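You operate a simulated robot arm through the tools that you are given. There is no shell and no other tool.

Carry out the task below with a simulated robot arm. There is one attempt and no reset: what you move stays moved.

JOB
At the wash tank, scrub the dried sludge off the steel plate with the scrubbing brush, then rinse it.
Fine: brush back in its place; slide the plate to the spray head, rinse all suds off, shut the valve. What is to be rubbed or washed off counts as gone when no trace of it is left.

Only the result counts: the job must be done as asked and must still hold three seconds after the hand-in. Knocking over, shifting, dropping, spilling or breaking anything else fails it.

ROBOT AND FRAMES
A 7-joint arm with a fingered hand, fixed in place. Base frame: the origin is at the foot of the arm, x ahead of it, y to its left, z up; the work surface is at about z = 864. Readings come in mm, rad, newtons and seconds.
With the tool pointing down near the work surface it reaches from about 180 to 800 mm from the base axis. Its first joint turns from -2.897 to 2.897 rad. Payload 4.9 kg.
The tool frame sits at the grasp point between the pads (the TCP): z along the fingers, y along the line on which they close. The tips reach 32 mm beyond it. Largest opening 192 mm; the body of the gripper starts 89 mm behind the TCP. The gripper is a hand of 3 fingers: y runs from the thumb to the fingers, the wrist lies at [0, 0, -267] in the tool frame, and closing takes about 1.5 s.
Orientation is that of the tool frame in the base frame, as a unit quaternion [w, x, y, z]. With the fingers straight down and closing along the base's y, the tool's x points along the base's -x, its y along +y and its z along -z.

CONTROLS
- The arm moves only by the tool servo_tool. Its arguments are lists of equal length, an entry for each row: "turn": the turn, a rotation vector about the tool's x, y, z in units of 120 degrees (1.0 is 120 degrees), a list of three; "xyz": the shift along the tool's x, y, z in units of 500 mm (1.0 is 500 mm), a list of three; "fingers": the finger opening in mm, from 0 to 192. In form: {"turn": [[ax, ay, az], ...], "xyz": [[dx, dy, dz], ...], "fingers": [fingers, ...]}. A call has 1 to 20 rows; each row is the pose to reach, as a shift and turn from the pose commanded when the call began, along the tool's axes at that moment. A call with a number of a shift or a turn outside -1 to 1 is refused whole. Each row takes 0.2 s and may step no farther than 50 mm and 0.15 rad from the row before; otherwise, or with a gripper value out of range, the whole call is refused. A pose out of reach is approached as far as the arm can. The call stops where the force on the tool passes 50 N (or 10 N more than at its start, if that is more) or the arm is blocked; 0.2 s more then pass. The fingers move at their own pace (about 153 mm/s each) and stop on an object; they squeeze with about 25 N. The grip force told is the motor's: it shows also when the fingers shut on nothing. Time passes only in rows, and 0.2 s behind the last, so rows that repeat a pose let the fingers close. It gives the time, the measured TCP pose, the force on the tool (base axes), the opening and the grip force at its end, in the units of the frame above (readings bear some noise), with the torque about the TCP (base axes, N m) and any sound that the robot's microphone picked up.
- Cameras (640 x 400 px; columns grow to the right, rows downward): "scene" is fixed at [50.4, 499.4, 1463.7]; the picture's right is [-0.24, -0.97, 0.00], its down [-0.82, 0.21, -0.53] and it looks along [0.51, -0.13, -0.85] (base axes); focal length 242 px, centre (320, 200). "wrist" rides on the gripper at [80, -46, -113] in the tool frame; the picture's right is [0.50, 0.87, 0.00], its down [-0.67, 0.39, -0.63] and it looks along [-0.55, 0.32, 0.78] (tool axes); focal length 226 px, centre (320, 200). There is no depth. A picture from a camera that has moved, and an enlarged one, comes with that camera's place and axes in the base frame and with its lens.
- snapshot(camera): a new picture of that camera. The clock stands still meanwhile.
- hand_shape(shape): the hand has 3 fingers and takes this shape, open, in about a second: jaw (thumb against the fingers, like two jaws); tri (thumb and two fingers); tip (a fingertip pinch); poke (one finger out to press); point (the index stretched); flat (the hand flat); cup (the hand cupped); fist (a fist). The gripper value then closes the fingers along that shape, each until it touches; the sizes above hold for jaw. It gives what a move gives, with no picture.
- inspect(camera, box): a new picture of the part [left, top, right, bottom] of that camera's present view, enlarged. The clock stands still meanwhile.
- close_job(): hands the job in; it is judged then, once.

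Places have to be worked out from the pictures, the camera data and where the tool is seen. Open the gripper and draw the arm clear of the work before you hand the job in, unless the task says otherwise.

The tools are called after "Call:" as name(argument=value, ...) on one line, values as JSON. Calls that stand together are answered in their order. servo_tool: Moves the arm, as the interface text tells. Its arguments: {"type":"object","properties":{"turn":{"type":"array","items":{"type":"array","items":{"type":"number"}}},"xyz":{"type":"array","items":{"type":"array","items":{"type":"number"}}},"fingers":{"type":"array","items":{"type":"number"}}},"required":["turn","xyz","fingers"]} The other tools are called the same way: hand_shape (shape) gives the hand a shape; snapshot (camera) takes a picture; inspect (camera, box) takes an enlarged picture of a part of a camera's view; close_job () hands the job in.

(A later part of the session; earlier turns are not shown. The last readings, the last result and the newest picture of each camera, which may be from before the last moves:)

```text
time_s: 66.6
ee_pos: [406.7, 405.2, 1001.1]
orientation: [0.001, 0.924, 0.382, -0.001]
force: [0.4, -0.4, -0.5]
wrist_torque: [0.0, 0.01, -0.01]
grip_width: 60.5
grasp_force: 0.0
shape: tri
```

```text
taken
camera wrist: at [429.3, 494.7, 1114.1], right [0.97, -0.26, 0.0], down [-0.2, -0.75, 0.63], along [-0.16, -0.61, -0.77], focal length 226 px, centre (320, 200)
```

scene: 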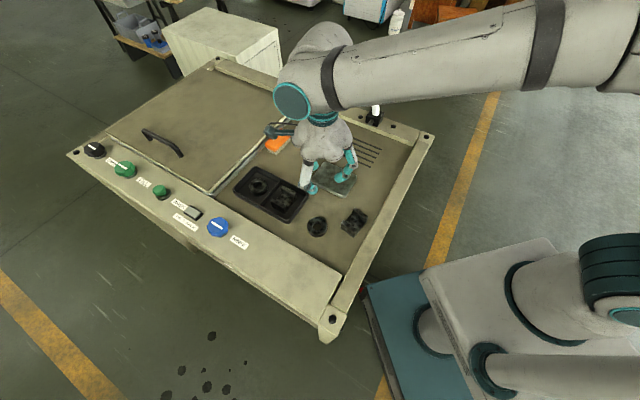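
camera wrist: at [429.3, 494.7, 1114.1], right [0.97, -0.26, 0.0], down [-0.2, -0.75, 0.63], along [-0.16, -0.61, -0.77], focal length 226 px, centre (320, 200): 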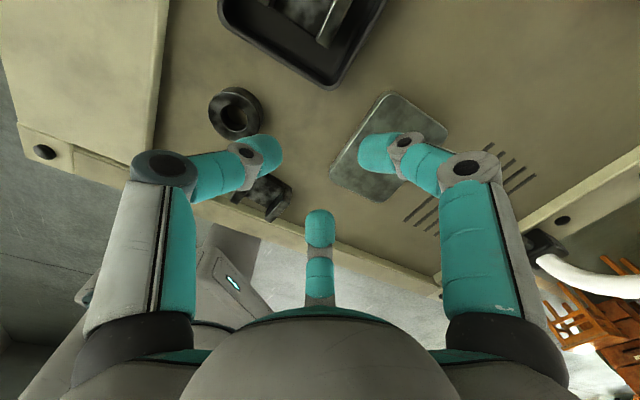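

The tool now points straight down with x along u and y along v, at u≈574, v≈1. The plate's near edge is at v≈42 and its centre at u≈580. I'll shift 6 mm and descend behind the plate, clear of tray and ring.

Call:
servo_tool(turn=[[0, 0, 0], [0, 0, 0], [0, 0, 0], [0, 0, 0]], xyz=[[0.012, -0.002, 0.05], [0.012, -0.002, 0.11], [0.012, -0.002, 0.17], [0.012, -0.002, 0.17]], fingers=[60, 60, 60, 60])

Call:
inspect(camera="scene", box=[270, 140, 370, 240])

Call:
snapshot(camera="wrist")

```text
time_s: 67.6
ee_pos: [409.5, 412.3, 915.3]
orientation: [0.001, 0.924, 0.383, 0.001]
force: [0.8, -1.1, -0.2]
wrist_torque: [0.0, 0.01, -0.02]
grip_width: 60.2
grasp_force: 0.0
shape: tri
```

```text
4.00 times, centred on (320, 190) of scene
camera zoom: at [50.4, 499.4, 1463.7], right [-0.24, -0.97, 0.0], down [-0.82, 0.21, -0.53], along [0.51, -0.13, -0.85], focal length 970 px, centre (320, 240)
```

zoom: 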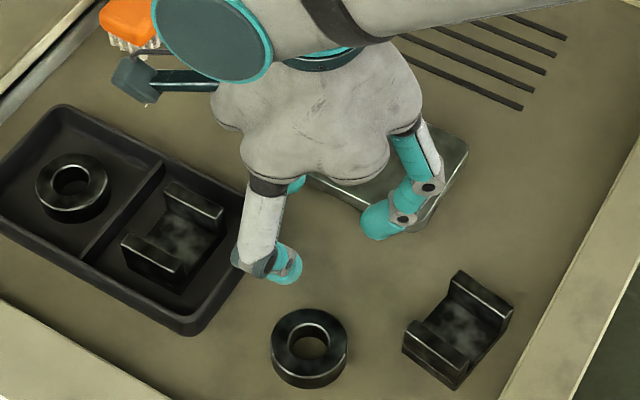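

```text
taken
camera wrist: at [433.1, 500.7, 1028.6], right [0.97, -0.26, 0.0], down [-0.2, -0.75, 0.63], along [-0.16, -0.61, -0.77], focal length 226 px, centre (320, 200)
```

wrist: 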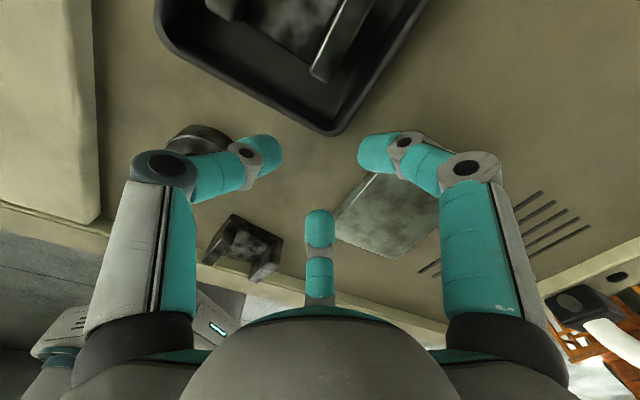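

All clear behind the plate. I'll descend the last 12 mm slowly so the tips sit just above the deck.

Call:
servo_tool(turn=[[0, 0, 0], [0, 0, 0], [0, 0, 0]], xyz=[[0, 0, 0.01], [0, 0, 0.02], [0, 0, 0.02]], fingers=[60, 60, 60])

Call:
servo_tool(turn=[[0, 0, 0], [0, 0, 0], [0, 0, 0]], xyz=[[0, 0, 0.003], [0, 0, 0.005], [0, 0, 0.005]], fingers=[60, 60, 60])

```text
time_s: 68.4
ee_pos: [411.4, 411.5, 904.0]
orientation: [0.001, 0.924, 0.383, 0.001]
force: [-0.6, -0.3, 0.1]
wrist_torque: [-0.01, -0.01, 0.0]
grip_width: 60.5
grasp_force: 0.1
shape: tri
```

```text
time_s: 69.2
ee_pos: [409.9, 410.8, 902.3]
orientation: [0.001, 0.924, 0.383, 0.0]
force: [-0.9, 0.3, 0.1]
wrist_torque: [0.01, 0.03, -0.02]
grip_width: 60.5
grasp_force: 0.1
shape: tri
```

No deck contact at z 902. I'll push along v in small steps, first 25 mm, and check the force and the plate.

Call:
servo_tool(turn=[[0, 0, 0], [0, 0, 0], [0, 0, 0], [0, 0, 0], [0, 0, 0]], xyz=[[0, 0.01, 0], [0, 0.02, 0], [0, 0.035, 0], [0, 0.05, 0], [0, 0.05, 0]], fingers=[60, 60, 60, 60, 60])

Call:
inspect(camera="scene", box=[280, 110, 400, 210])

Call:
snapshot(camera="wrist")

```text
time_s: 70.4
ee_pos: [428.5, 394.8, 902.9]
orientation: [0.002, 0.924, 0.383, 0.0]
force: [-2.4, 2.9, 1.9]
wrist_torque: [0.02, 0.03, 0.02]
grip_width: 59.7
grasp_force: 0.0
shape: tri
```

```text
4.00 times, centred on (340, 160) of scene
camera zoom: at [50.4, 499.4, 1463.7], right [-0.24, -0.97, 0.0], down [-0.82, 0.21, -0.53], along [0.51, -0.13, -0.85], focal length 970 px, centre (240, 360)
```

zoom: 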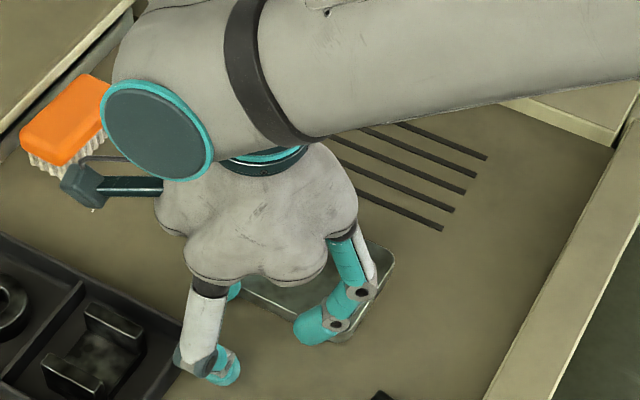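

```text
taken
camera wrist: at [451.5, 483.5, 1016.2], right [0.97, -0.26, 0.0], down [-0.2, -0.75, 0.63], along [-0.16, -0.61, -0.77], focal length 226 px, centre (320, 200)
```

wrist: 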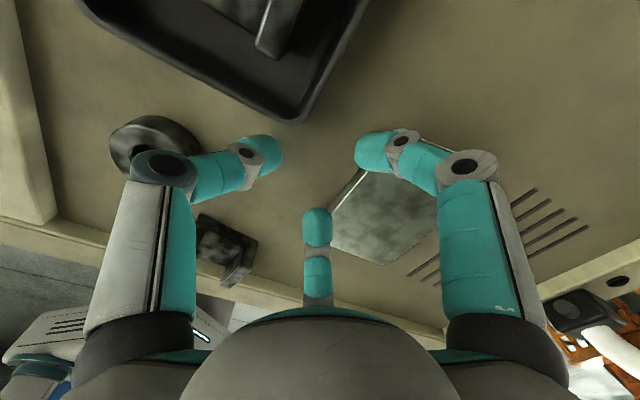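

The plate slides along with about 4 N on both fingers. I'll keep pushing about 130 mm more along v at a gentle pace.

Call:
servo_tool(turn=[[0, 0, 0], [0, 0, 0], [0, 0, 0], [0, 0, 0], [0, 0, 0], [0, 0, 0]], xyz=[[0, 0.025, 0], [0, 0.05, 0], [0, 0.075, 0], [0, 0.1, 0], [0, 0.125, 0], [0, 0.125, 0]], fingers=[60, 60, 60, 60, 60, 60])

Call:
snapshot(camera="wrist")

Call:
inspect(camera="scene", box=[280, 90, 420, 200])

```text
time_s: 71.8
ee_pos: [473.0, 349.2, 902.8]
orientation: [0.002, 0.924, 0.383, -0.001]
force: [-0.9, 1.7, 0.1]
wrist_torque: [0.02, 0.01, 0.0]
grip_width: 59.6
grasp_force: 0.0
shape: tri
```

```text
taken
camera wrist: at [495.2, 437.9, 1015.7], right [0.97, -0.26, 0.0], down [-0.2, -0.75, 0.63], along [-0.16, -0.61, -0.77], focal length 226 px, centre (320, 200)
```

wrist: 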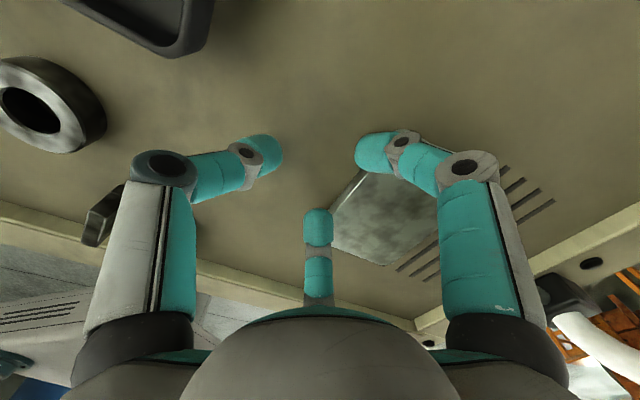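

```text
3.64 times, centred on (350, 145) of scene
camera zoom: at [50.4, 499.4, 1463.7], right [-0.24, -0.97, 0.0], down [-0.82, 0.21, -0.53], along [0.51, -0.13, -0.85], focal length 882 px, centre (211, 400)
```

zoom: 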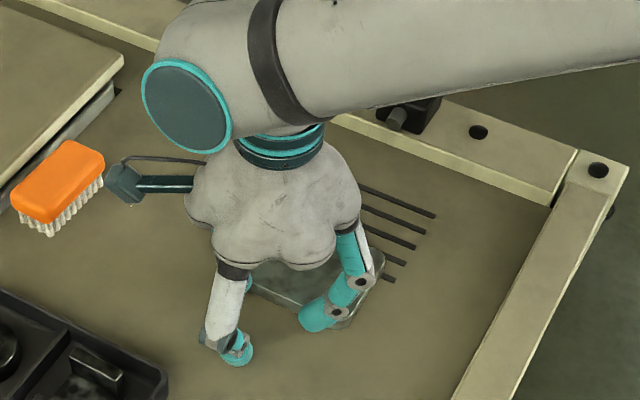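

The plate is tracking straight. I'll push 72 mm more to bring it over the slots in front of the spray head.

Call:
servo_tool(turn=[[0, 0, 0], [0, 0, 0], [0, 0, 0], [0, 0, 0], [0, 0, 0], [0, 0, 0], [0, 0, 0]], xyz=[[0, 0.024, 0], [0, 0.048, 0], [0, 0.072, 0], [0, 0.096, 0], [0, 0.12, 0], [0, 0.144, 0], [0, 0.144, 0]], fingers=[60, 60, 60, 60, 60, 60, 60])

Call:
snapshot(camera="wrist")

Call:
inspect(camera="scene", box=[300, 80, 430, 190])

```text
time_s: 73.4
ee_pos: [522.7, 297.9, 902.9]
orientation: [0.001, 0.924, 0.383, 0.0]
force: [-1.6, 1.3, 1.5]
wrist_torque: [0.06, 0.01, 0.01]
grip_width: 59.5
grasp_force: 0.0
shape: tri
```

```text
taken
camera wrist: at [545.9, 386.9, 1016.5], right [0.97, -0.26, 0.0], down [-0.2, -0.75, 0.63], along [-0.16, -0.61, -0.77], focal length 226 px, centre (320, 200)
```

wrist: 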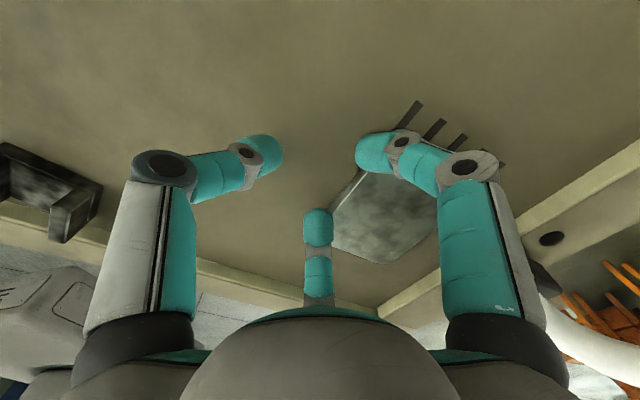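

```text
3.64 times, centred on (365, 135) of scene
camera zoom: at [50.4, 499.4, 1463.7], right [-0.24, -0.97, 0.0], down [-0.82, 0.21, -0.53], along [0.51, -0.13, -0.85], focal length 882 px, centre (156, 436)
```

zoom: 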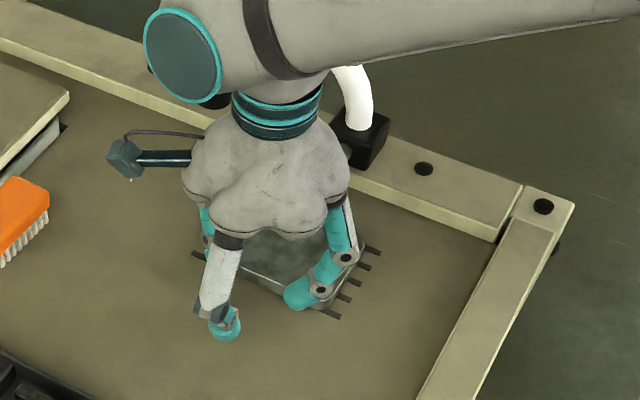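

The plate now sits over the slots. I'll back off 30 mm along -v, lift clear, and look at the plate.

Call:
servo_tool(turn=[[0, 0, 0], [0, 0, 0], [0, 0, 0], [0, 0, 0], [0, 0, 0], [0, 0, 0], [0, 0, 0], [0, 0, 0], [0, 0, 0]], xyz=[[0, -0.03, 0], [0, -0.06, 0], [0, -0.06, -0.08], [0, -0.06, -0.16], [0, -0.06, -0.24], [0, -0.14, -0.26], [0, -0.22, -0.26], [0, -0.3, -0.26], [0, -0.3, -0.26]], fingers=[60, 60, 60, 60, 60, 60, 60, 60, 60])

Call:
snapshot(camera="scene")

Call:
inspect(camera="scene", box=[320, 80, 420, 180])

Call:
snapshot(camera="wrist")

```text
time_s: 75.4
ee_pos: [419.9, 406.9, 1033.2]
orientation: [0.0, 0.924, 0.382, 0.0]
force: [-0.4, 0.1, -0.5]
wrist_torque: [0.01, 0.0, 0.0]
grip_width: 60.1
grasp_force: 0.1
shape: tri
```

```text
taken
```

scene: 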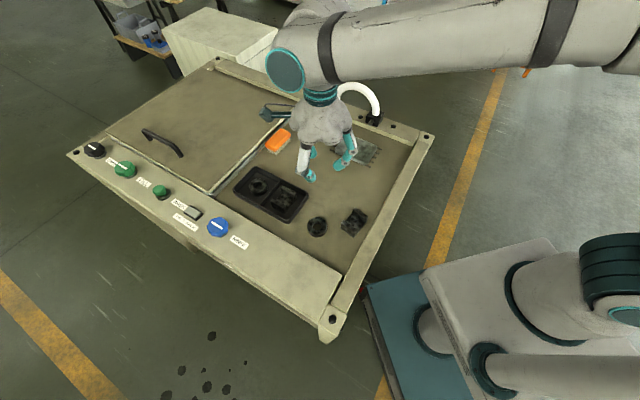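

```text
4.00 times, centred on (370, 130) of scene
camera zoom: at [50.4, 499.4, 1463.7], right [-0.24, -0.97, 0.0], down [-0.82, 0.21, -0.53], along [0.51, -0.13, -0.85], focal length 970 px, centre (120, 480)
```

zoom: 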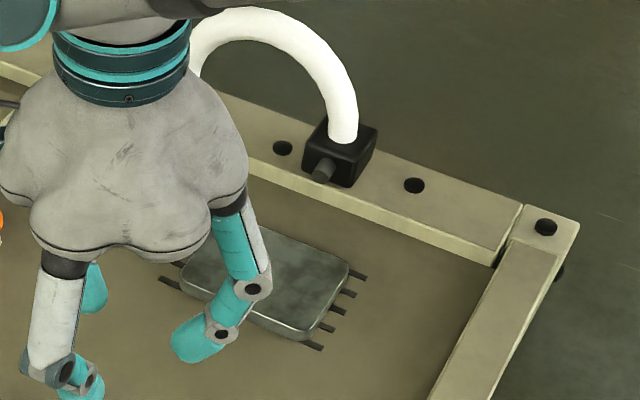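

```text
taken
camera wrist: at [442.2, 495.3, 1146.8], right [0.97, -0.26, 0.0], down [-0.2, -0.75, 0.63], along [-0.16, -0.61, -0.77], focal length 226 px, centre (320, 200)
```

wrist: 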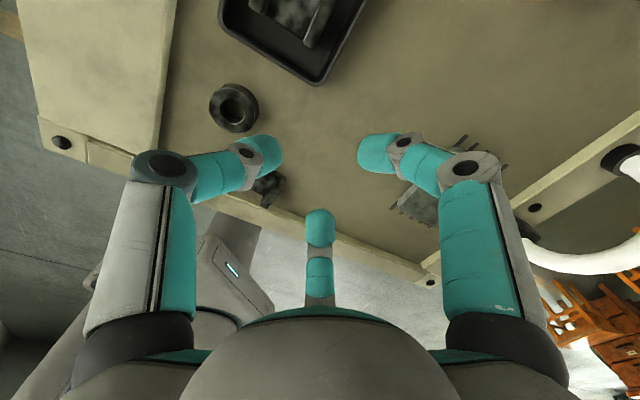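

The plate is square over the slots in front of the nozzle. Now I'll move to the RINSE knob, turning the tool back so y points along u, and hover about 65 mm above it.

Call:
servo_tool(turn=[[0, 0, -0.0625], [0, 0, -0.125], [0, 0, -0.1875], [0, 0, -0.25], [0, 0, -0.3125], [0, 0, -0.375], [0, 0, -0.4375], [0, 0, -0.5], [0, 0, -0.5625], [0, 0, -0.625], [0, 0, -0.6875], [0, 0, -0.75], [0, 0, -0.75]], xyz=[[0.0265, -0.0388, 0.008], [0.0531, -0.0775, 0.016], [0.0796, -0.1163, 0.024], [0.1061, -0.1551, 0.032], [0.1327, -0.1938, 0.04], [0.1592, -0.2326, 0.048], [0.1857, -0.2714, 0.056], [0.2123, -0.3101, 0.064], [0.2388, -0.3489, 0.072], [0.2653, -0.3877, 0.08], [0.2919, -0.4264, 0.088], [0.3184, -0.4652, 0.0964], [0.3184, -0.4652, 0.0964]], fingers=[60, 60, 60, 60, 60, 60, 60, 60, 90, 90, 90, 90, 90])

Call:
snapshot(camera="wrist")

Call:
snapshot(camera="scene")

Call:
inspect(camera="scene", box=[310, 90, 410, 170])

```text
time_s: 78.2
ee_pos: [364.2, 680.9, 984.7]
orientation: [0.0, 0.382, 0.924, -0.001]
force: [1.5, 0.9, -0.8]
wrist_torque: [-0.01, 0.03, -0.02]
grip_width: 89.8
grasp_force: 0.1
shape: tri
```

```text
taken
camera wrist: at [274.4, 704.0, 1097.8], right [0.26, 0.97, 0.0], down [0.75, -0.2, 0.63], along [0.61, -0.16, -0.77], focal length 226 px, centre (320, 200)
```

wrist: 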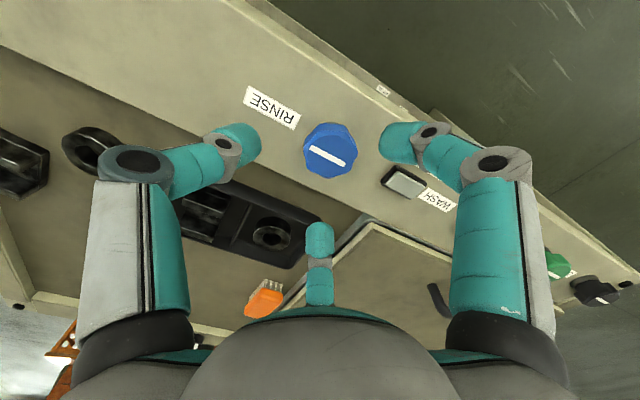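

```text
taken
```

scene: 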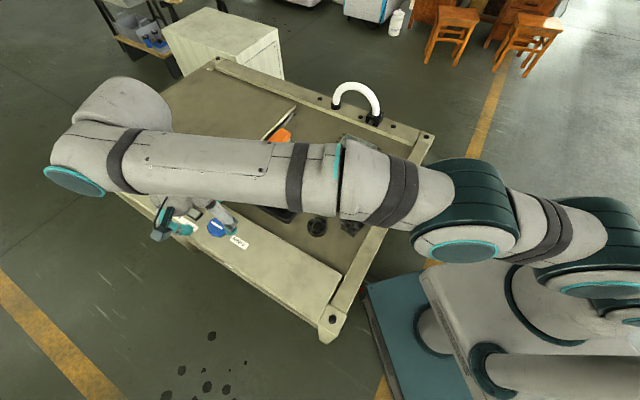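

```text
5.00 times, centred on (360, 130) of scene
camera zoom: at [50.4, 499.4, 1463.7], right [-0.24, -0.97, 0.0], down [-0.82, 0.21, -0.53], along [0.51, -0.13, -0.85], focal length 1212 px, centre (120, 550)
```

zoom: 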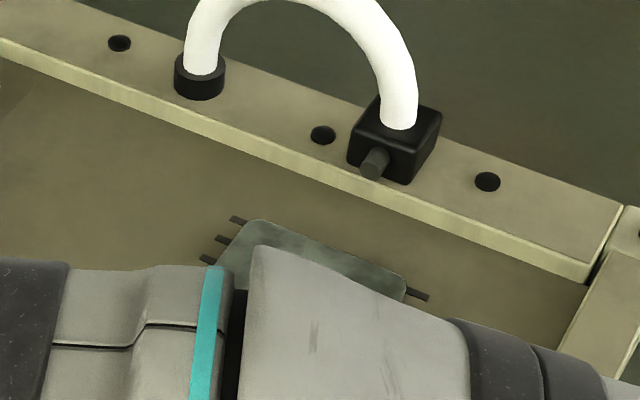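

The wrist view shows the knob slightly off the tool axis and the plate still lies in front of the nozzle. I'll zoom in on the knob for a precise centre.

Call:
inspect(camera="wrist", box=[280, 100, 390, 200])

Call:
inspect(camera="scene", box=[180, 190, 260, 260])

```text
4.00 times, centred on (335, 150) of wrist
camera zoom: at [274.4, 704.0, 1097.8], right [0.26, 0.97, 0.0], down [0.75, -0.2, 0.63], along [0.61, -0.16, -0.77], focal length 904 px, centre (260, 400)
```

zoom: 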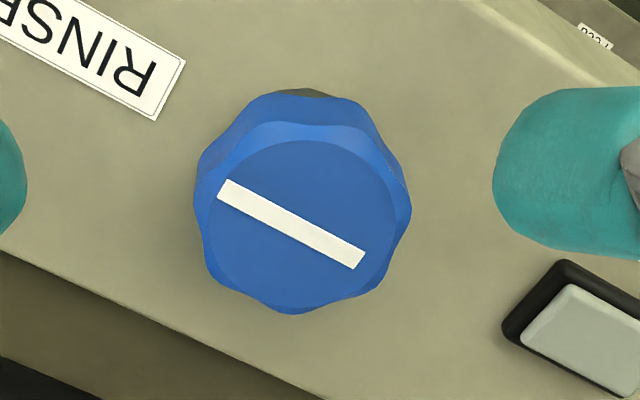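

```text
5.71 times, centred on (220, 225) of scene
camera zoom: at [50.4, 499.4, 1463.7], right [-0.24, -0.97, 0.0], down [-0.82, 0.21, -0.53], along [0.51, -0.13, -0.85], focal length 1386 px, centre (891, 57)
```

zoom: 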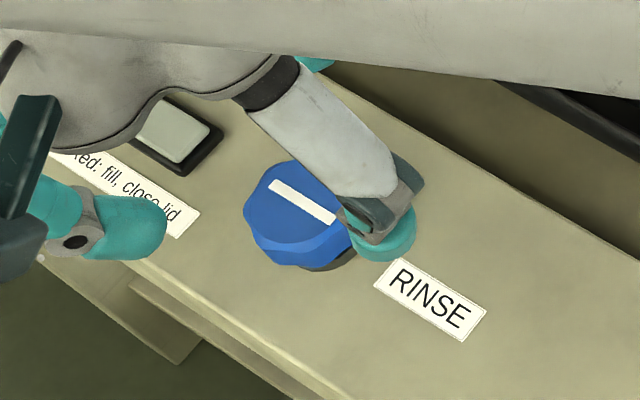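

The knob centre is at about (1, 10) in tool coordinates, i.e. (370, 689). I'll centre on it and descend with the fingers open around it, tips staying about 14 mm above the panel.

Call:
servo_tool(turn=[[0, 0, 0], [0, 0, 0], [0, 0, 0], [0, 0, 0]], xyz=[[0.002, 0.0196, 0.03], [0.002, 0.0196, 0.07], [0.002, 0.0196, 0.1074], [0.002, 0.0196, 0.1074]], fingers=[90, 90, 90, 90])

Call:
snapshot(camera="wrist")

Call:
inspect(camera="scene", box=[180, 190, 260, 260])

```text
time_s: 79.2
ee_pos: [371.6, 687.9, 930.3]
orientation: [0.002, 0.383, 0.924, 0.0]
force: [-0.1, -0.1, -0.2]
wrist_torque: [-0.02, 0.02, 0.0]
grip_width: 89.9
grasp_force: 0.1
shape: tri
```

```text
taken
camera wrist: at [280.8, 712.0, 1044.4], right [0.26, 0.97, 0.0], down [0.75, -0.2, 0.63], along [0.61, -0.16, -0.77], focal length 226 px, centre (320, 200)
```

wrist: 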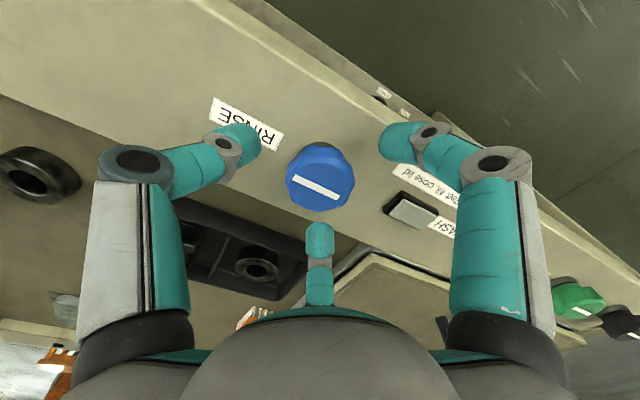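

```text
5.71 times, centred on (220, 225) of scene
camera zoom: at [50.4, 499.4, 1463.7], right [-0.24, -0.97, 0.0], down [-0.82, 0.21, -0.53], along [0.51, -0.13, -0.85], focal length 1386 px, centre (891, 57)
```

zoom: 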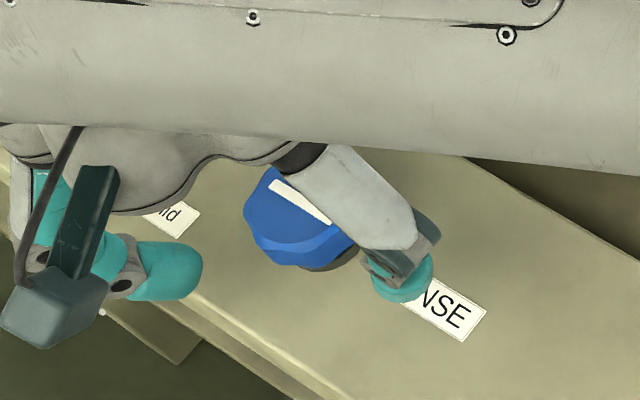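

The fingers surround the knob evenly. I'll close on it.

Call:
servo_tool(turn=[[0, 0, 0], [0, 0, 0], [0, 0, 0], [0, 0, 0], [0, 0, 0]], xyz=[[0, 0, 0], [0, 0, 0], [0, 0, 0], [0, 0, 0], [0, 0, 0]], fingers=[70, 60, 50, 40, 40])

Call:
snapshot(camera="wrist")

```text
time_s: 80.4
ee_pos: [371.3, 688.2, 931.5]
orientation: [0.001, 0.383, 0.924, -0.001]
force: [2.3, -0.5, -1.6]
wrist_torque: [0.01, -0.04, -0.03]
grip_width: 41.0
grasp_force: 25.0
shape: tri
```

```text
taken
camera wrist: at [280.9, 711.9, 1043.8], right [0.26, 0.97, 0.0], down [0.75, -0.2, 0.63], along [0.61, -0.17, -0.77], focal length 226 px, centre (320, 200)
```

wrist: 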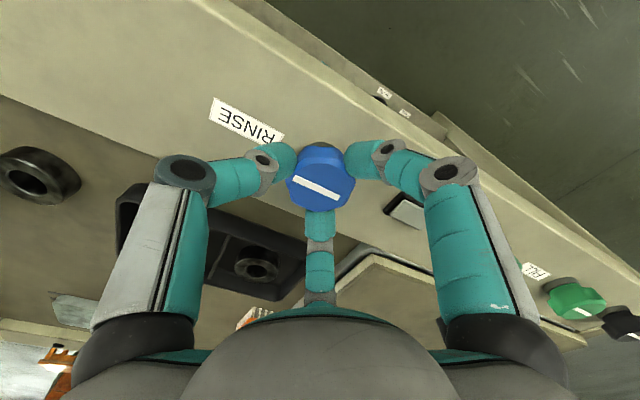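

The knob is gripped at 25 N on all three fingers. I'll try turning it counterclockwise by 30° and check the torque and any sound.

Call:
servo_tool(turn=[[0, 0, -0.05], [0, 0, -0.1], [0, 0, -0.15], [0, 0, -0.2], [0, 0, -0.25], [0, 0, -0.25]], xyz=[[0, 0, 0], [0, 0, 0], [0, 0, 0], [0, 0, 0], [0, 0, 0], [0, 0, 0]], fingers=[25, 25, 25, 25, 25, 25])

Call:
snapshot(camera="wrist")

Call:
inspect(camera="scene", box=[310, 90, 410, 170])

```text
time_s: 81.8
ee_pos: [370.2, 689.3, 930.9]
orientation: [0.001, 0.13, 0.992, -0.001]
force: [-1.9, -10.4, 7.7]
wrist_torque: [-0.4, 0.01, -0.04]
grip_width: 40.8
grasp_force: 24.8
shape: tri
```

```text
taken
camera wrist: at [280.7, 664.8, 1043.8], right [-0.26, 0.97, 0.0], down [0.75, 0.2, 0.63], along [0.61, 0.16, -0.78], focal length 226 px, centre (320, 200)
```

wrist: 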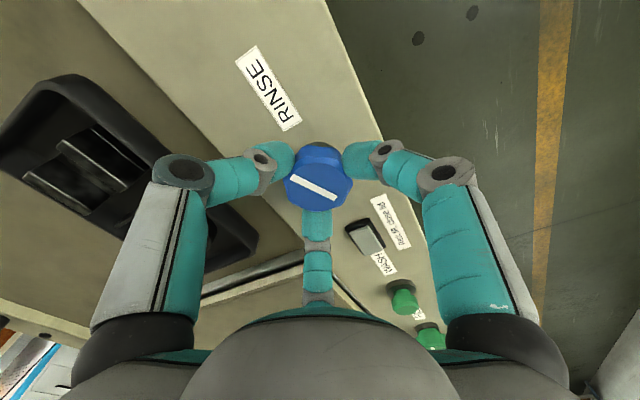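

```text
5.00 times, centred on (360, 130) of scene
camera zoom: at [50.4, 499.4, 1463.7], right [-0.24, -0.97, 0.0], down [-0.82, 0.21, -0.53], along [0.51, -0.13, -0.85], focal length 1212 px, centre (120, 550)
```

zoom: 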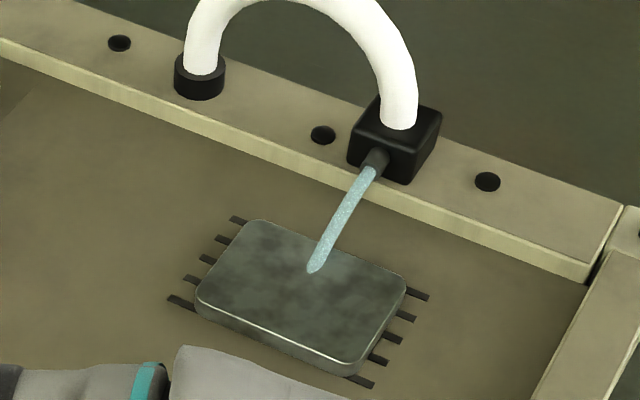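

The valve opens counterclockwise and a stream already lands on the plate. I'll open further to 60° and watch where the stream lands.

Call:
servo_tool(turn=[[0, 0, -0.05], [0, 0, -0.1], [0, 0, -0.15], [0, 0, -0.2], [0, 0, -0.25], [0, 0, -0.25]], xyz=[[0, 0, 0], [0, 0, 0], [0, 0, 0], [0, 0, 0], [0, 0, 0], [0, 0, 0]], fingers=[25, 25, 25, 25, 25, 25])

Call:
inspect(camera="scene", box=[310, 90, 410, 170])

Call:
snapshot(camera="wrist")

```text
time_s: 83.2
ee_pos: [369.6, 689.7, 930.4]
orientation: [0.0, -0.132, 0.991, -0.001]
force: [-0.8, -17.5, 9.4]
wrist_torque: [-0.72, -0.05, -0.04]
grip_width: 41.3
grasp_force: 25.3
shape: tri
```

```text
5.00 times, centred on (360, 130) of scene
camera zoom: at [50.4, 499.4, 1463.7], right [-0.24, -0.97, 0.0], down [-0.82, 0.21, -0.53], along [0.51, -0.13, -0.85], focal length 1212 px, centre (120, 550)
```

zoom: 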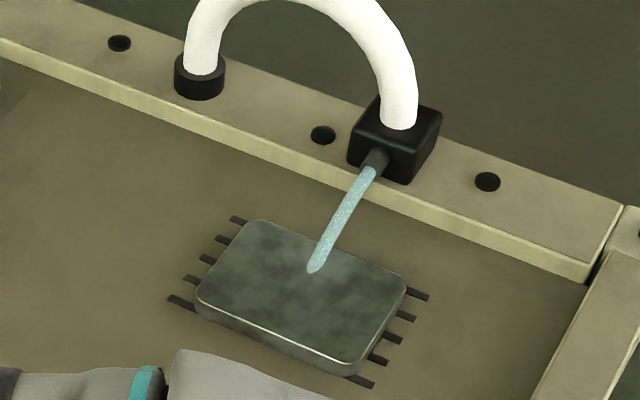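

```text
taken
camera wrist: at [305.1, 624.3, 1043.8], right [-0.71, 0.71, 0.0], down [0.55, 0.55, 0.63], along [0.45, 0.45, -0.78], focal length 226 px, centre (320, 200)
```

wrist: 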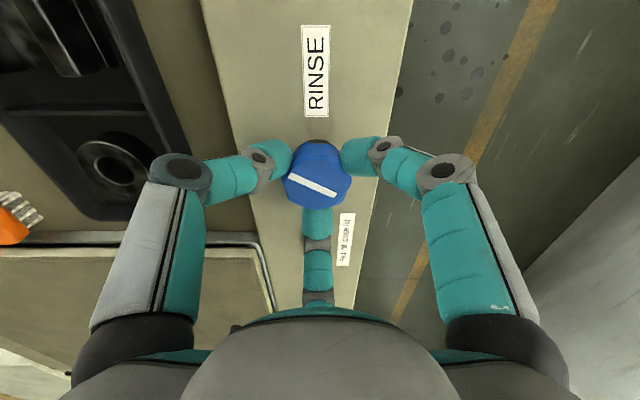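

Flow is the same at 60°, so the valve is fully on and the stream lands near the plate's centre. I'll hold here, let it run a few seconds, and look closely at the plate.

Call:
inspect(camera="scene", box=[338, 128, 386, 168])

Call:
servo_tool(turn=[[0, 0, 0], [0, 0, 0], [0, 0, 0], [0, 0, 0], [0, 0, 0], [0, 0, 0], [0, 0, 0], [0, 0, 0], [0, 0, 0], [0, 0, 0], [0, 0, 0], [0, 0, 0], [0, 0, 0], [0, 0, 0], [0, 0, 0], [0, 0, 0], [0, 0, 0], [0, 0, 0], [0, 0, 0], [0, 0, 0]], xyz=[[0, 0, 0], [0, 0, 0], [0, 0, 0], [0, 0, 0], [0, 0, 0], [0, 0, 0], [0, 0, 0], [0, 0, 0], [0, 0, 0], [0, 0, 0], [0, 0, 0], [0, 0, 0], [0, 0, 0], [0, 0, 0], [0, 0, 0], [0, 0, 0], [0, 0, 0], [0, 0, 0], [0, 0, 0], [0, 0, 0]], fingers=[25, 25, 25, 25, 25, 25, 25, 25, 25, 25, 25, 25, 25, 25, 25, 25, 25, 25, 25, 25])

Call:
inspect(camera="scene", box=[338, 128, 386, 168])

```text
10.00 times, centred on (362, 148) of scene
camera zoom: at [50.4, 499.4, 1463.7], right [-0.24, -0.97, 0.0], down [-0.82, 0.21, -0.53], along [0.51, -0.13, -0.85], focal length 2425 px, centre (-100, 720)
```

zoom: 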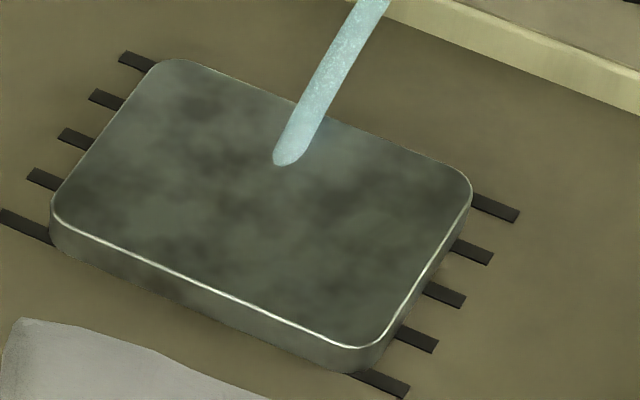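

```text
time_s: 87.4
ee_pos: [370.4, 688.9, 930.9]
orientation: [0.0, -0.131, 0.991, -0.001]
force: [2.0, -16.9, 8.9]
wrist_torque: [-0.76, -0.17, -0.04]
grip_width: 41.0
grasp_force: 25.1
shape: tri
```

```text
10.00 times, centred on (362, 148) of scene
camera zoom: at [50.4, 499.4, 1463.7], right [-0.24, -0.97, 0.0], down [-0.82, 0.21, -0.53], along [0.51, -0.13, -0.85], focal length 2425 px, centre (-100, 720)
```

zoom: 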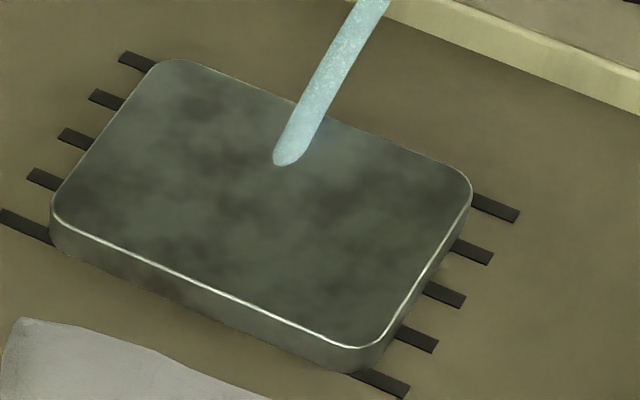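

The stream is steady. I'll zoom in even closer on parts of the plate to look for any foam.

Call:
inspect(camera="scene", box=[342, 132, 364, 152])

Call:
inspect(camera="scene", box=[360, 140, 386, 164])

Call:
inspect(camera="scene", box=[335, 138, 360, 162])

```text
16.00 times, centred on (353, 142) of scene
camera zoom: at [50.4, 499.4, 1463.7], right [-0.24, -0.97, 0.0], down [-0.82, 0.21, -0.53], along [0.51, -0.13, -0.85], focal length 3879 px, centre (-208, 1128)
```

zoom: 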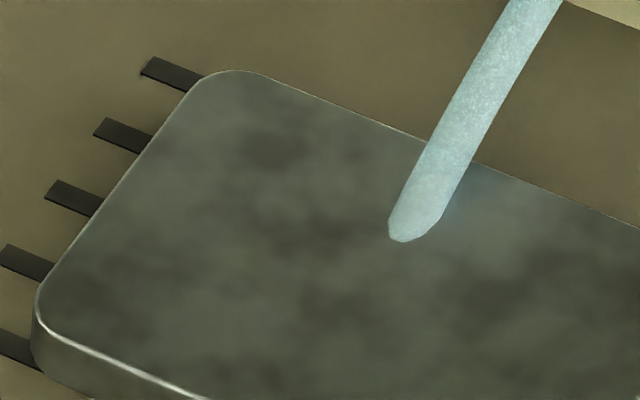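

```text
16.00 times, centred on (373, 152) of scene
camera zoom: at [50.4, 499.4, 1463.7], right [-0.24, -0.97, 0.0], down [-0.82, 0.21, -0.53], along [0.51, -0.13, -0.85], focal length 3879 px, centre (-528, 968)
```

zoom: 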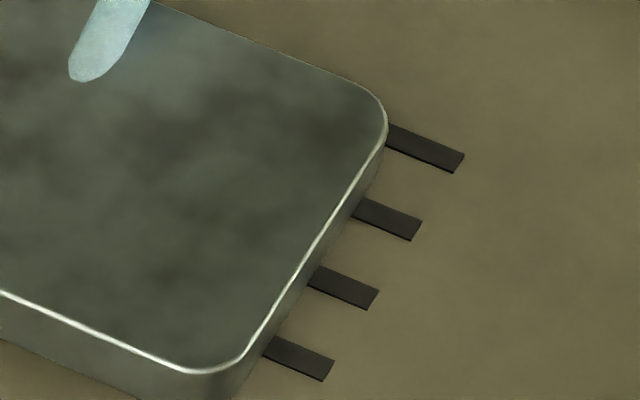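

```text
16.00 times, centred on (348, 150) of scene
camera zoom: at [50.4, 499.4, 1463.7], right [-0.24, -0.97, 0.0], down [-0.82, 0.21, -0.53], along [0.51, -0.13, -0.85], focal length 3879 px, centre (-120, 1000)
```

zoom: 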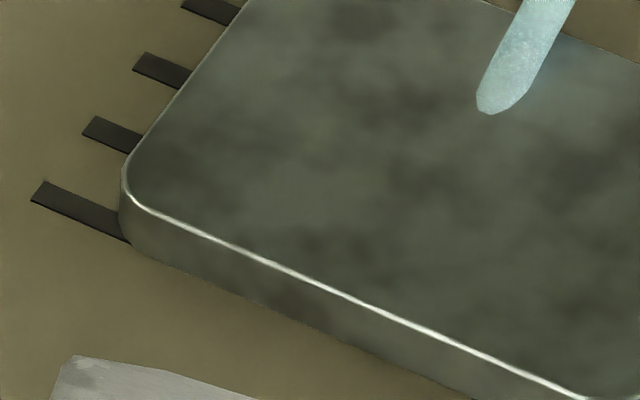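

No foam is visible anywhere; the mottling also covers the plate's sides, so it's the steel. To be thorough I'll leave the water running, release the knob and shift the plate so the stream sweeps over more of it. First I'll release and lift off.

Call:
servo_tool(turn=[[0, 0, 0], [0, 0, 0], [0, 0, 0], [0, 0, 0], [0, 0, 0], [0, 0, 0]], xyz=[[0, 0, 0], [0, 0, 0], [0, 0, 0], [0, 0, -0.05], [0, 0, -0.12], [0, 0, -0.12]], fingers=[95, 95, 95, 95, 95, 95])

Call:
snapshot(camera="wrist")

Call:
inspect(camera="scene", box=[338, 128, 386, 168])

```text
time_s: 88.8
ee_pos: [371.7, 689.4, 989.8]
orientation: [0.0, -0.131, 0.991, -0.001]
force: [0.4, 0.0, -0.1]
wrist_torque: [-0.01, -0.03, -0.02]
grip_width: 94.9
grasp_force: 0.0
shape: tri
```

```text
taken
camera wrist: at [305.1, 623.6, 1102.7], right [-0.71, 0.71, 0.0], down [0.55, 0.55, 0.63], along [0.45, 0.45, -0.78], focal length 226 px, centre (320, 200)
```

wrist: 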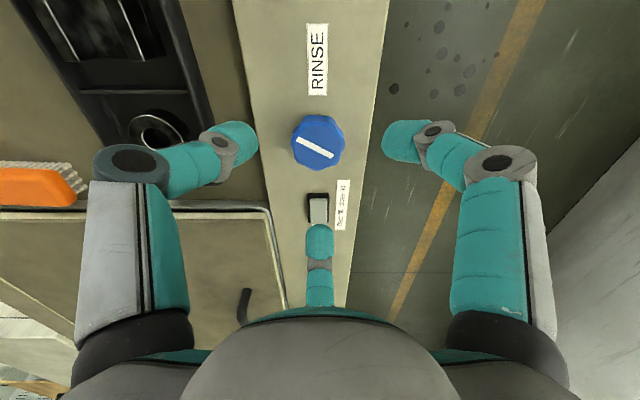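

```text
10.00 times, centred on (362, 148) of scene
camera zoom: at [50.4, 499.4, 1463.7], right [-0.24, -0.97, 0.0], down [-0.82, 0.21, -0.53], along [0.51, -0.13, -0.85], focal length 2425 px, centre (-100, 720)
```

zoom: 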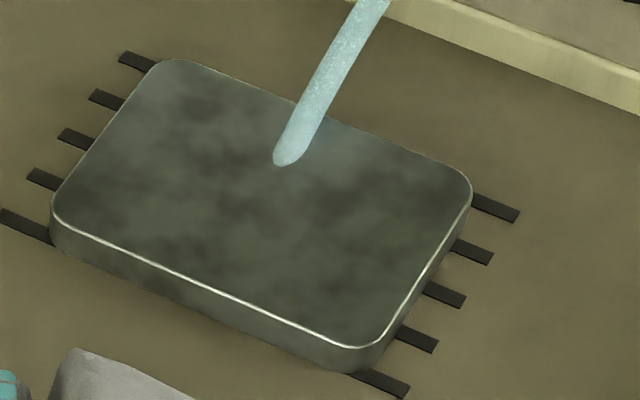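

The knob stays open on its own and the water keeps running. I'll travel back and turn the tool so the two fingers lead along v, ready to nudge the plate under the stream.

Call:
servo_tool(turn=[[0, 0, 0.0595], [0, 0, 0.119], [0, 0, 0.1786], [0, 0, 0.2381], [0, 0, 0.2976], [0, 0, 0.3571], [0, 0, 0.4167], [0, 0, 0.4762], [0, 0, 0.5357], [0, 0, 0.5952], [0, 0, 0.6548], [0, 0, 0.7143], [0, 0, 0.7738], [0, 0, 0.8333], [0, 0, 0.8333]], xyz=[[-0.0023, -0.0333, -0.0017], [-0.0047, -0.0666, -0.0034], [-0.007, -0.0999, -0.0051], [-0.0094, -0.1331, -0.0069], [-0.0117, -0.1664, -0.0086], [-0.0141, -0.1997, -0.0103], [-0.0164, -0.233, -0.012], [-0.0187, -0.2663, -0.0137], [-0.0211, -0.2996, -0.0154], [-0.0234, -0.3329, -0.0171], [-0.0258, -0.3661, -0.0189], [-0.0281, -0.3994, -0.0206], [-0.0305, -0.4327, -0.0223], [-0.0328, -0.466, -0.024], [-0.0328, -0.466, -0.024]], fingers=[95, 95, 95, 60, 60, 60, 60, 60, 60, 60, 60, 60, 60, 60, 60])

Call:
servo_tool(turn=[[0, 0, 0.0595], [0, 0, 0.119], [0, 0, 0.1786], [0, 0, 0.2381], [0, 0, 0.2976], [0, 0, 0.3571], [0, 0, 0.4167], [0, 0, 0.4167]], xyz=[[-0.0431, 0.0108, -0.0023], [-0.0862, 0.0215, -0.0046], [-0.1293, 0.0323, -0.0069], [-0.1725, 0.0431, -0.0091], [-0.2156, 0.0539, -0.0114], [-0.2587, 0.0646, -0.0137], [-0.3018, 0.0754, -0.016], [-0.3018, 0.0754, -0.016]], fingers=[60, 60, 60, 60, 60, 60, 60, 60])

Call:
snapshot(camera="wrist")

Call:
inspect(camera="scene", box=[310, 80, 410, 180])

```text
time_s: 92.0
ee_pos: [447.3, 467.5, 1002.0]
orientation: [0.0, 0.676, 0.737, -0.001]
force: [0.2, 0.3, 0.1]
wrist_torque: [0.0, -0.01, 0.02]
grip_width: 59.8
grasp_force: 0.0
shape: tri
out of reach, approached as far as the arm can: row 2, 3, 4, 5, 6, 7, 8, 9, 10
```

```text
time_s: 93.8
ee_pos: [497.5, 321.3, 1010.8]
orientation: [0.0, 0.924, 0.382, 0.0]
force: [0.5, 0.1, -0.8]
wrist_torque: [0.0, 0.02, 0.0]
grip_width: 59.8
grasp_force: 0.0
shape: tri
```

```text
taken
camera wrist: at [519.4, 409.7, 1123.6], right [0.97, -0.26, 0.0], down [-0.2, -0.75, 0.63], along [-0.16, -0.61, -0.77], focal length 226 px, centre (320, 200)
```

wrist: 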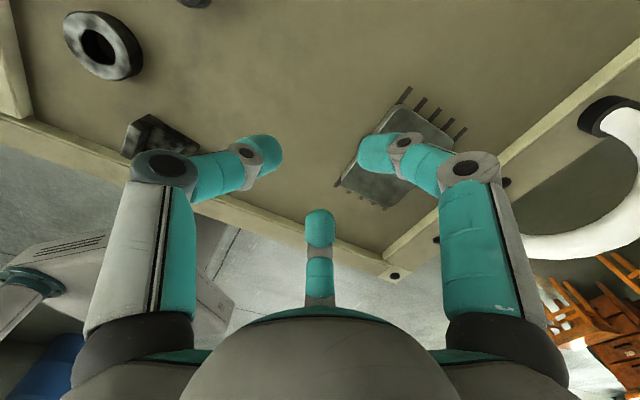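

```text
4.00 times, centred on (360, 130) of scene
camera zoom: at [50.4, 499.4, 1463.7], right [-0.24, -0.97, 0.0], down [-0.82, 0.21, -0.53], along [0.51, -0.13, -0.85], focal length 970 px, centre (160, 480)
```

zoom: 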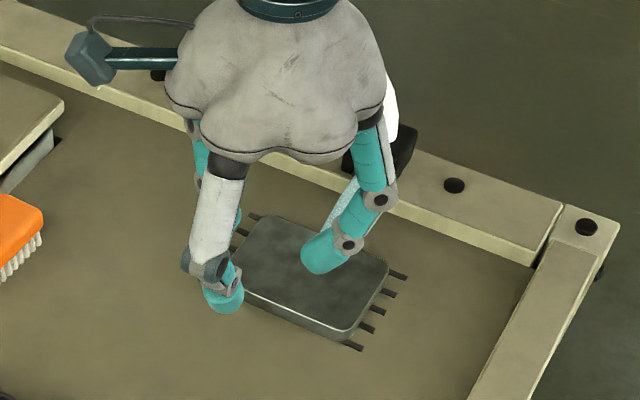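

I'm behind the plate at u≈579, v≈125. I'll descend to pushing height and take a look at the plate from close by.

Call:
servo_tool(turn=[[0, 0, 0], [0, 0, 0], [0, 0, 0], [0, 0, 0], [0, 0, 0]], xyz=[[0, 0, 0.07], [0, 0, 0.14], [0, 0, 0.19], [0, 0, 0.2156], [0, 0, 0.2156]], fingers=[60, 60, 60, 60, 60])

Call:
servo_tool(turn=[[0, 0, 0], [0, 0, 0], [0, 0, 0], [0, 0, 0], [0, 0, 0]], xyz=[[0, 0.02, 0], [0, 0.04, 0], [0, 0.06, 0], [0, 0.075, 0], [0, 0.075, 0]], fingers=[60, 60, 60, 60, 60])

Call:
snapshot(camera="wrist")

Call:
inspect(camera="scene", box=[320, 90, 400, 170])

```text
time_s: 95.0
ee_pos: [499.5, 320.8, 901.5]
orientation: [0.001, 0.924, 0.383, 0.001]
force: [0.8, 0.1, -0.2]
wrist_torque: [-0.02, 0.02, 0.04]
grip_width: 59.9
grasp_force: 0.0
shape: tri
```

```text
time_s: 96.2
ee_pos: [525.2, 295.7, 904.1]
orientation: [0.0, 0.924, 0.382, 0.0]
force: [-4.0, 3.3, 1.1]
wrist_torque: [0.04, 0.07, 0.0]
grip_width: 59.3
grasp_force: 0.1
shape: tri
```

```text
taken
camera wrist: at [548.0, 383.6, 1016.6], right [0.97, -0.26, 0.0], down [-0.2, -0.75, 0.63], along [-0.16, -0.61, -0.77], focal length 226 px, centre (320, 200)
```

wrist: 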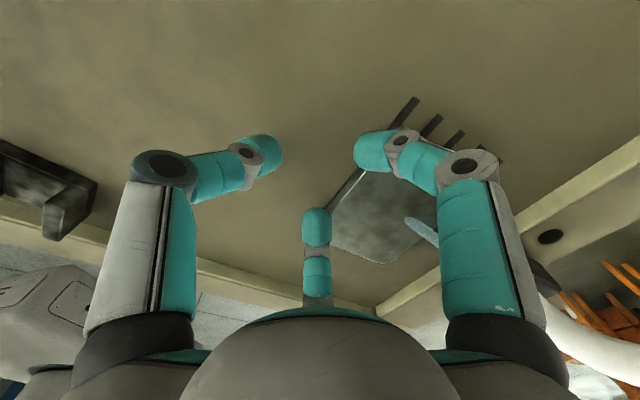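

```text
5.00 times, centred on (360, 130) of scene
camera zoom: at [50.4, 499.4, 1463.7], right [-0.24, -0.97, 0.0], down [-0.82, 0.21, -0.53], along [0.51, -0.13, -0.85], focal length 1212 px, centre (120, 550)
```

zoom: 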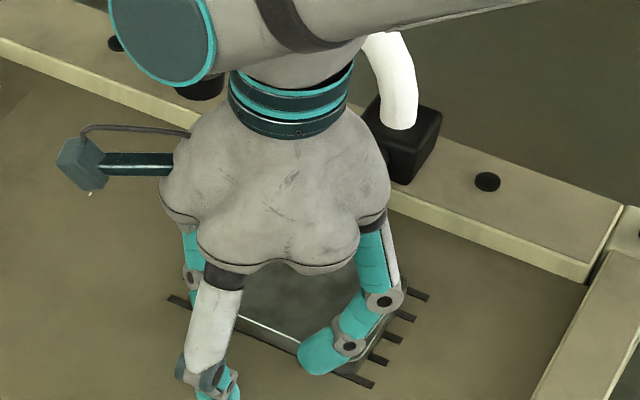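

The fingers are on the plate's edge again and the stream is visible on the plate. I'll look closely at its surface through the wrist camera before nudging it.

Call:
inspect(camera="wrist", box=[325, 165, 455, 275])

```text
3.64 times, centred on (390, 220) of wrist
camera zoom: at [548.0, 383.6, 1016.6], right [0.97, -0.26, 0.0], down [-0.2, -0.75, 0.63], along [-0.16, -0.61, -0.77], focal length 822 px, centre (66, 127)
```

zoom: 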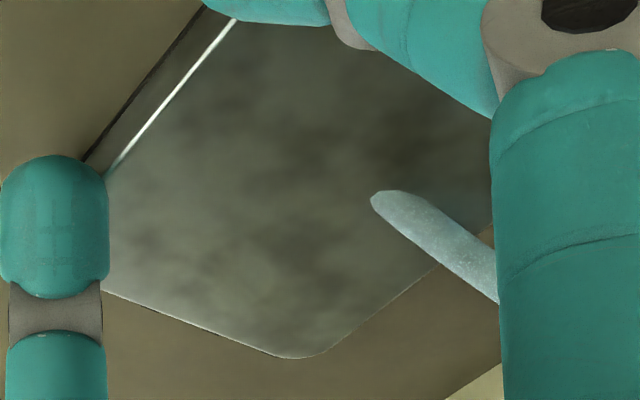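

No foam is visible from close up either. I'll nudge the plate slowly another 19 mm so the stream sweeps to its centre, and hold for a while.

Call:
servo_tool(turn=[[0, 0, 0], [0, 0, 0], [0, 0, 0], [0, 0, 0], [0, 0, 0], [0, 0, 0], [0, 0, 0], [0, 0, 0], [0, 0, 0], [0, 0, 0], [0, 0, 0], [0, 0, 0], [0, 0, 0], [0, 0, 0], [0, 0, 0], [0, 0, 0], [0, 0, 0], [0, 0, 0], [0, 0, 0], [0, 0, 0]], xyz=[[0, 0.004, 0], [0, 0.008, 0], [0, 0.012, 0], [0, 0.016, 0], [0, 0.02, 0], [0, 0.024, 0], [0, 0.028, 0], [0, 0.032, 0], [0, 0.036, 0], [0, 0.038, 0], [0, 0.038, 0], [0, 0.038, 0], [0, 0.038, 0], [0, 0.038, 0], [0, 0.038, 0], [0, 0.038, 0], [0, 0.038, 0], [0, 0.038, 0], [0, 0.038, 0], [0, 0.038, 0]], fingers=[60, 60, 60, 60, 60, 60, 60, 60, 60, 60, 60, 60, 60, 60, 60, 60, 60, 60, 60, 60])

Call:
snapshot(camera="wrist")

Call:
inspect(camera="wrist", box=[325, 165, 455, 275])

```text
time_s: 100.4
ee_pos: [538.1, 281.6, 902.3]
orientation: [0.001, 0.924, 0.383, 0.0]
force: [-2.2, 3.8, 1.8]
wrist_torque: [0.04, 0.01, -0.01]
grip_width: 59.4
grasp_force: 0.0
shape: tri
```

```text
taken
camera wrist: at [560.7, 370.3, 1016.5], right [0.97, -0.26, 0.0], down [-0.2, -0.75, 0.63], along [-0.16, -0.61, -0.77], focal length 226 px, centre (320, 200)
```

wrist: 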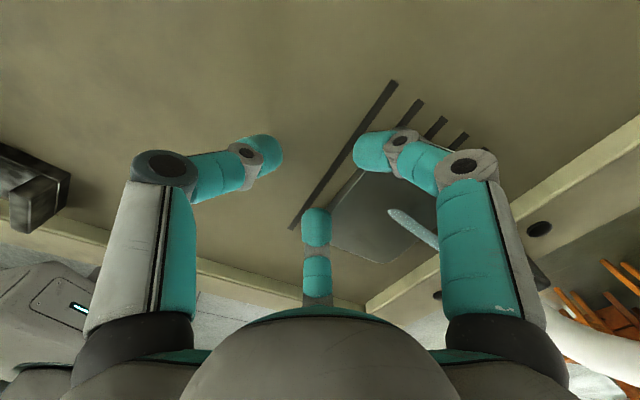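

```text
3.64 times, centred on (390, 220) of wrist
camera zoom: at [560.7, 370.3, 1016.5], right [0.97, -0.26, 0.0], down [-0.2, -0.75, 0.63], along [-0.16, -0.61, -0.77], focal length 822 px, centre (66, 127)
```

zoom: 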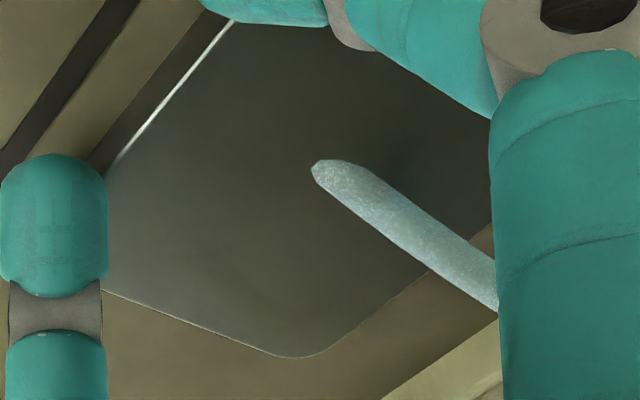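

That made the difference: the mottled film has washed off completely and the plate is now uniformly clean steel. I'll back off and check the whole plate from the scene camera.

Call:
servo_tool(turn=[[0, 0, 0], [0, 0, 0], [0, 0, 0], [0, 0, 0], [0, 0, 0], [0, 0, 0], [0, 0, 0], [0, 0, 0], [0, 0, 0]], xyz=[[0, -0.03, 0], [0, -0.06, 0], [0, -0.06, -0.08], [0, -0.06, -0.16], [0, -0.1, -0.22], [0, -0.18, -0.24], [0, -0.26, -0.24], [0, -0.34, -0.24], [0, -0.34, -0.24]], fingers=[60, 60, 60, 60, 60, 60, 60, 60, 60])

Call:
inspect(camera="scene", box=[338, 118, 390, 162])

Call:
snapshot(camera="scene")

Call:
inspect(camera="scene", box=[290, 180, 390, 250])

```text
time_s: 102.4
ee_pos: [413.8, 400.4, 1020.2]
orientation: [0.002, 0.924, 0.382, -0.001]
force: [-0.3, -0.3, -0.1]
wrist_torque: [0.02, -0.02, -0.01]
grip_width: 59.7
grasp_force: 0.1
shape: tri
```

```text
9.09 times, centred on (364, 140) of scene
camera zoom: at [50.4, 499.4, 1463.7], right [-0.24, -0.97, 0.0], down [-0.82, 0.21, -0.53], along [0.51, -0.13, -0.85], focal length 2204 px, centre (-80, 746)
```

zoom: 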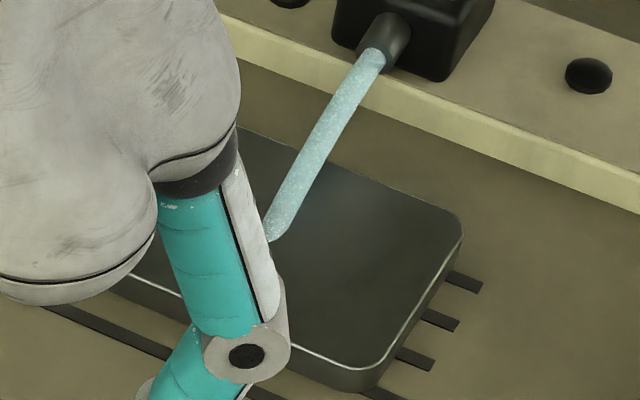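

```text
taken
```

scene: 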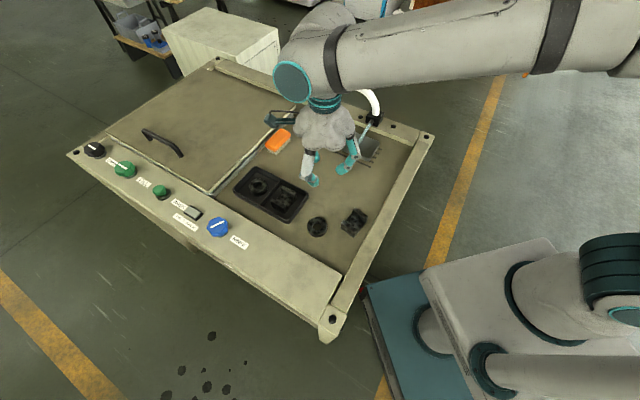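

```text
5.71 times, centred on (340, 215) of scene
camera zoom: at [50.4, 499.4, 1463.7], right [-0.24, -0.97, 0.0], down [-0.82, 0.21, -0.53], along [0.51, -0.13, -0.85], focal length 1386 px, centre (206, 114)
```

zoom: 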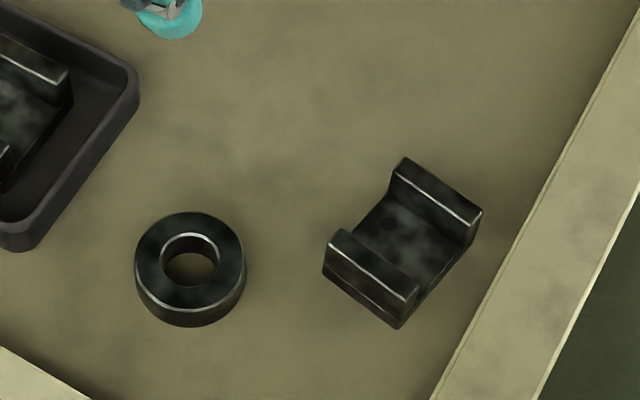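

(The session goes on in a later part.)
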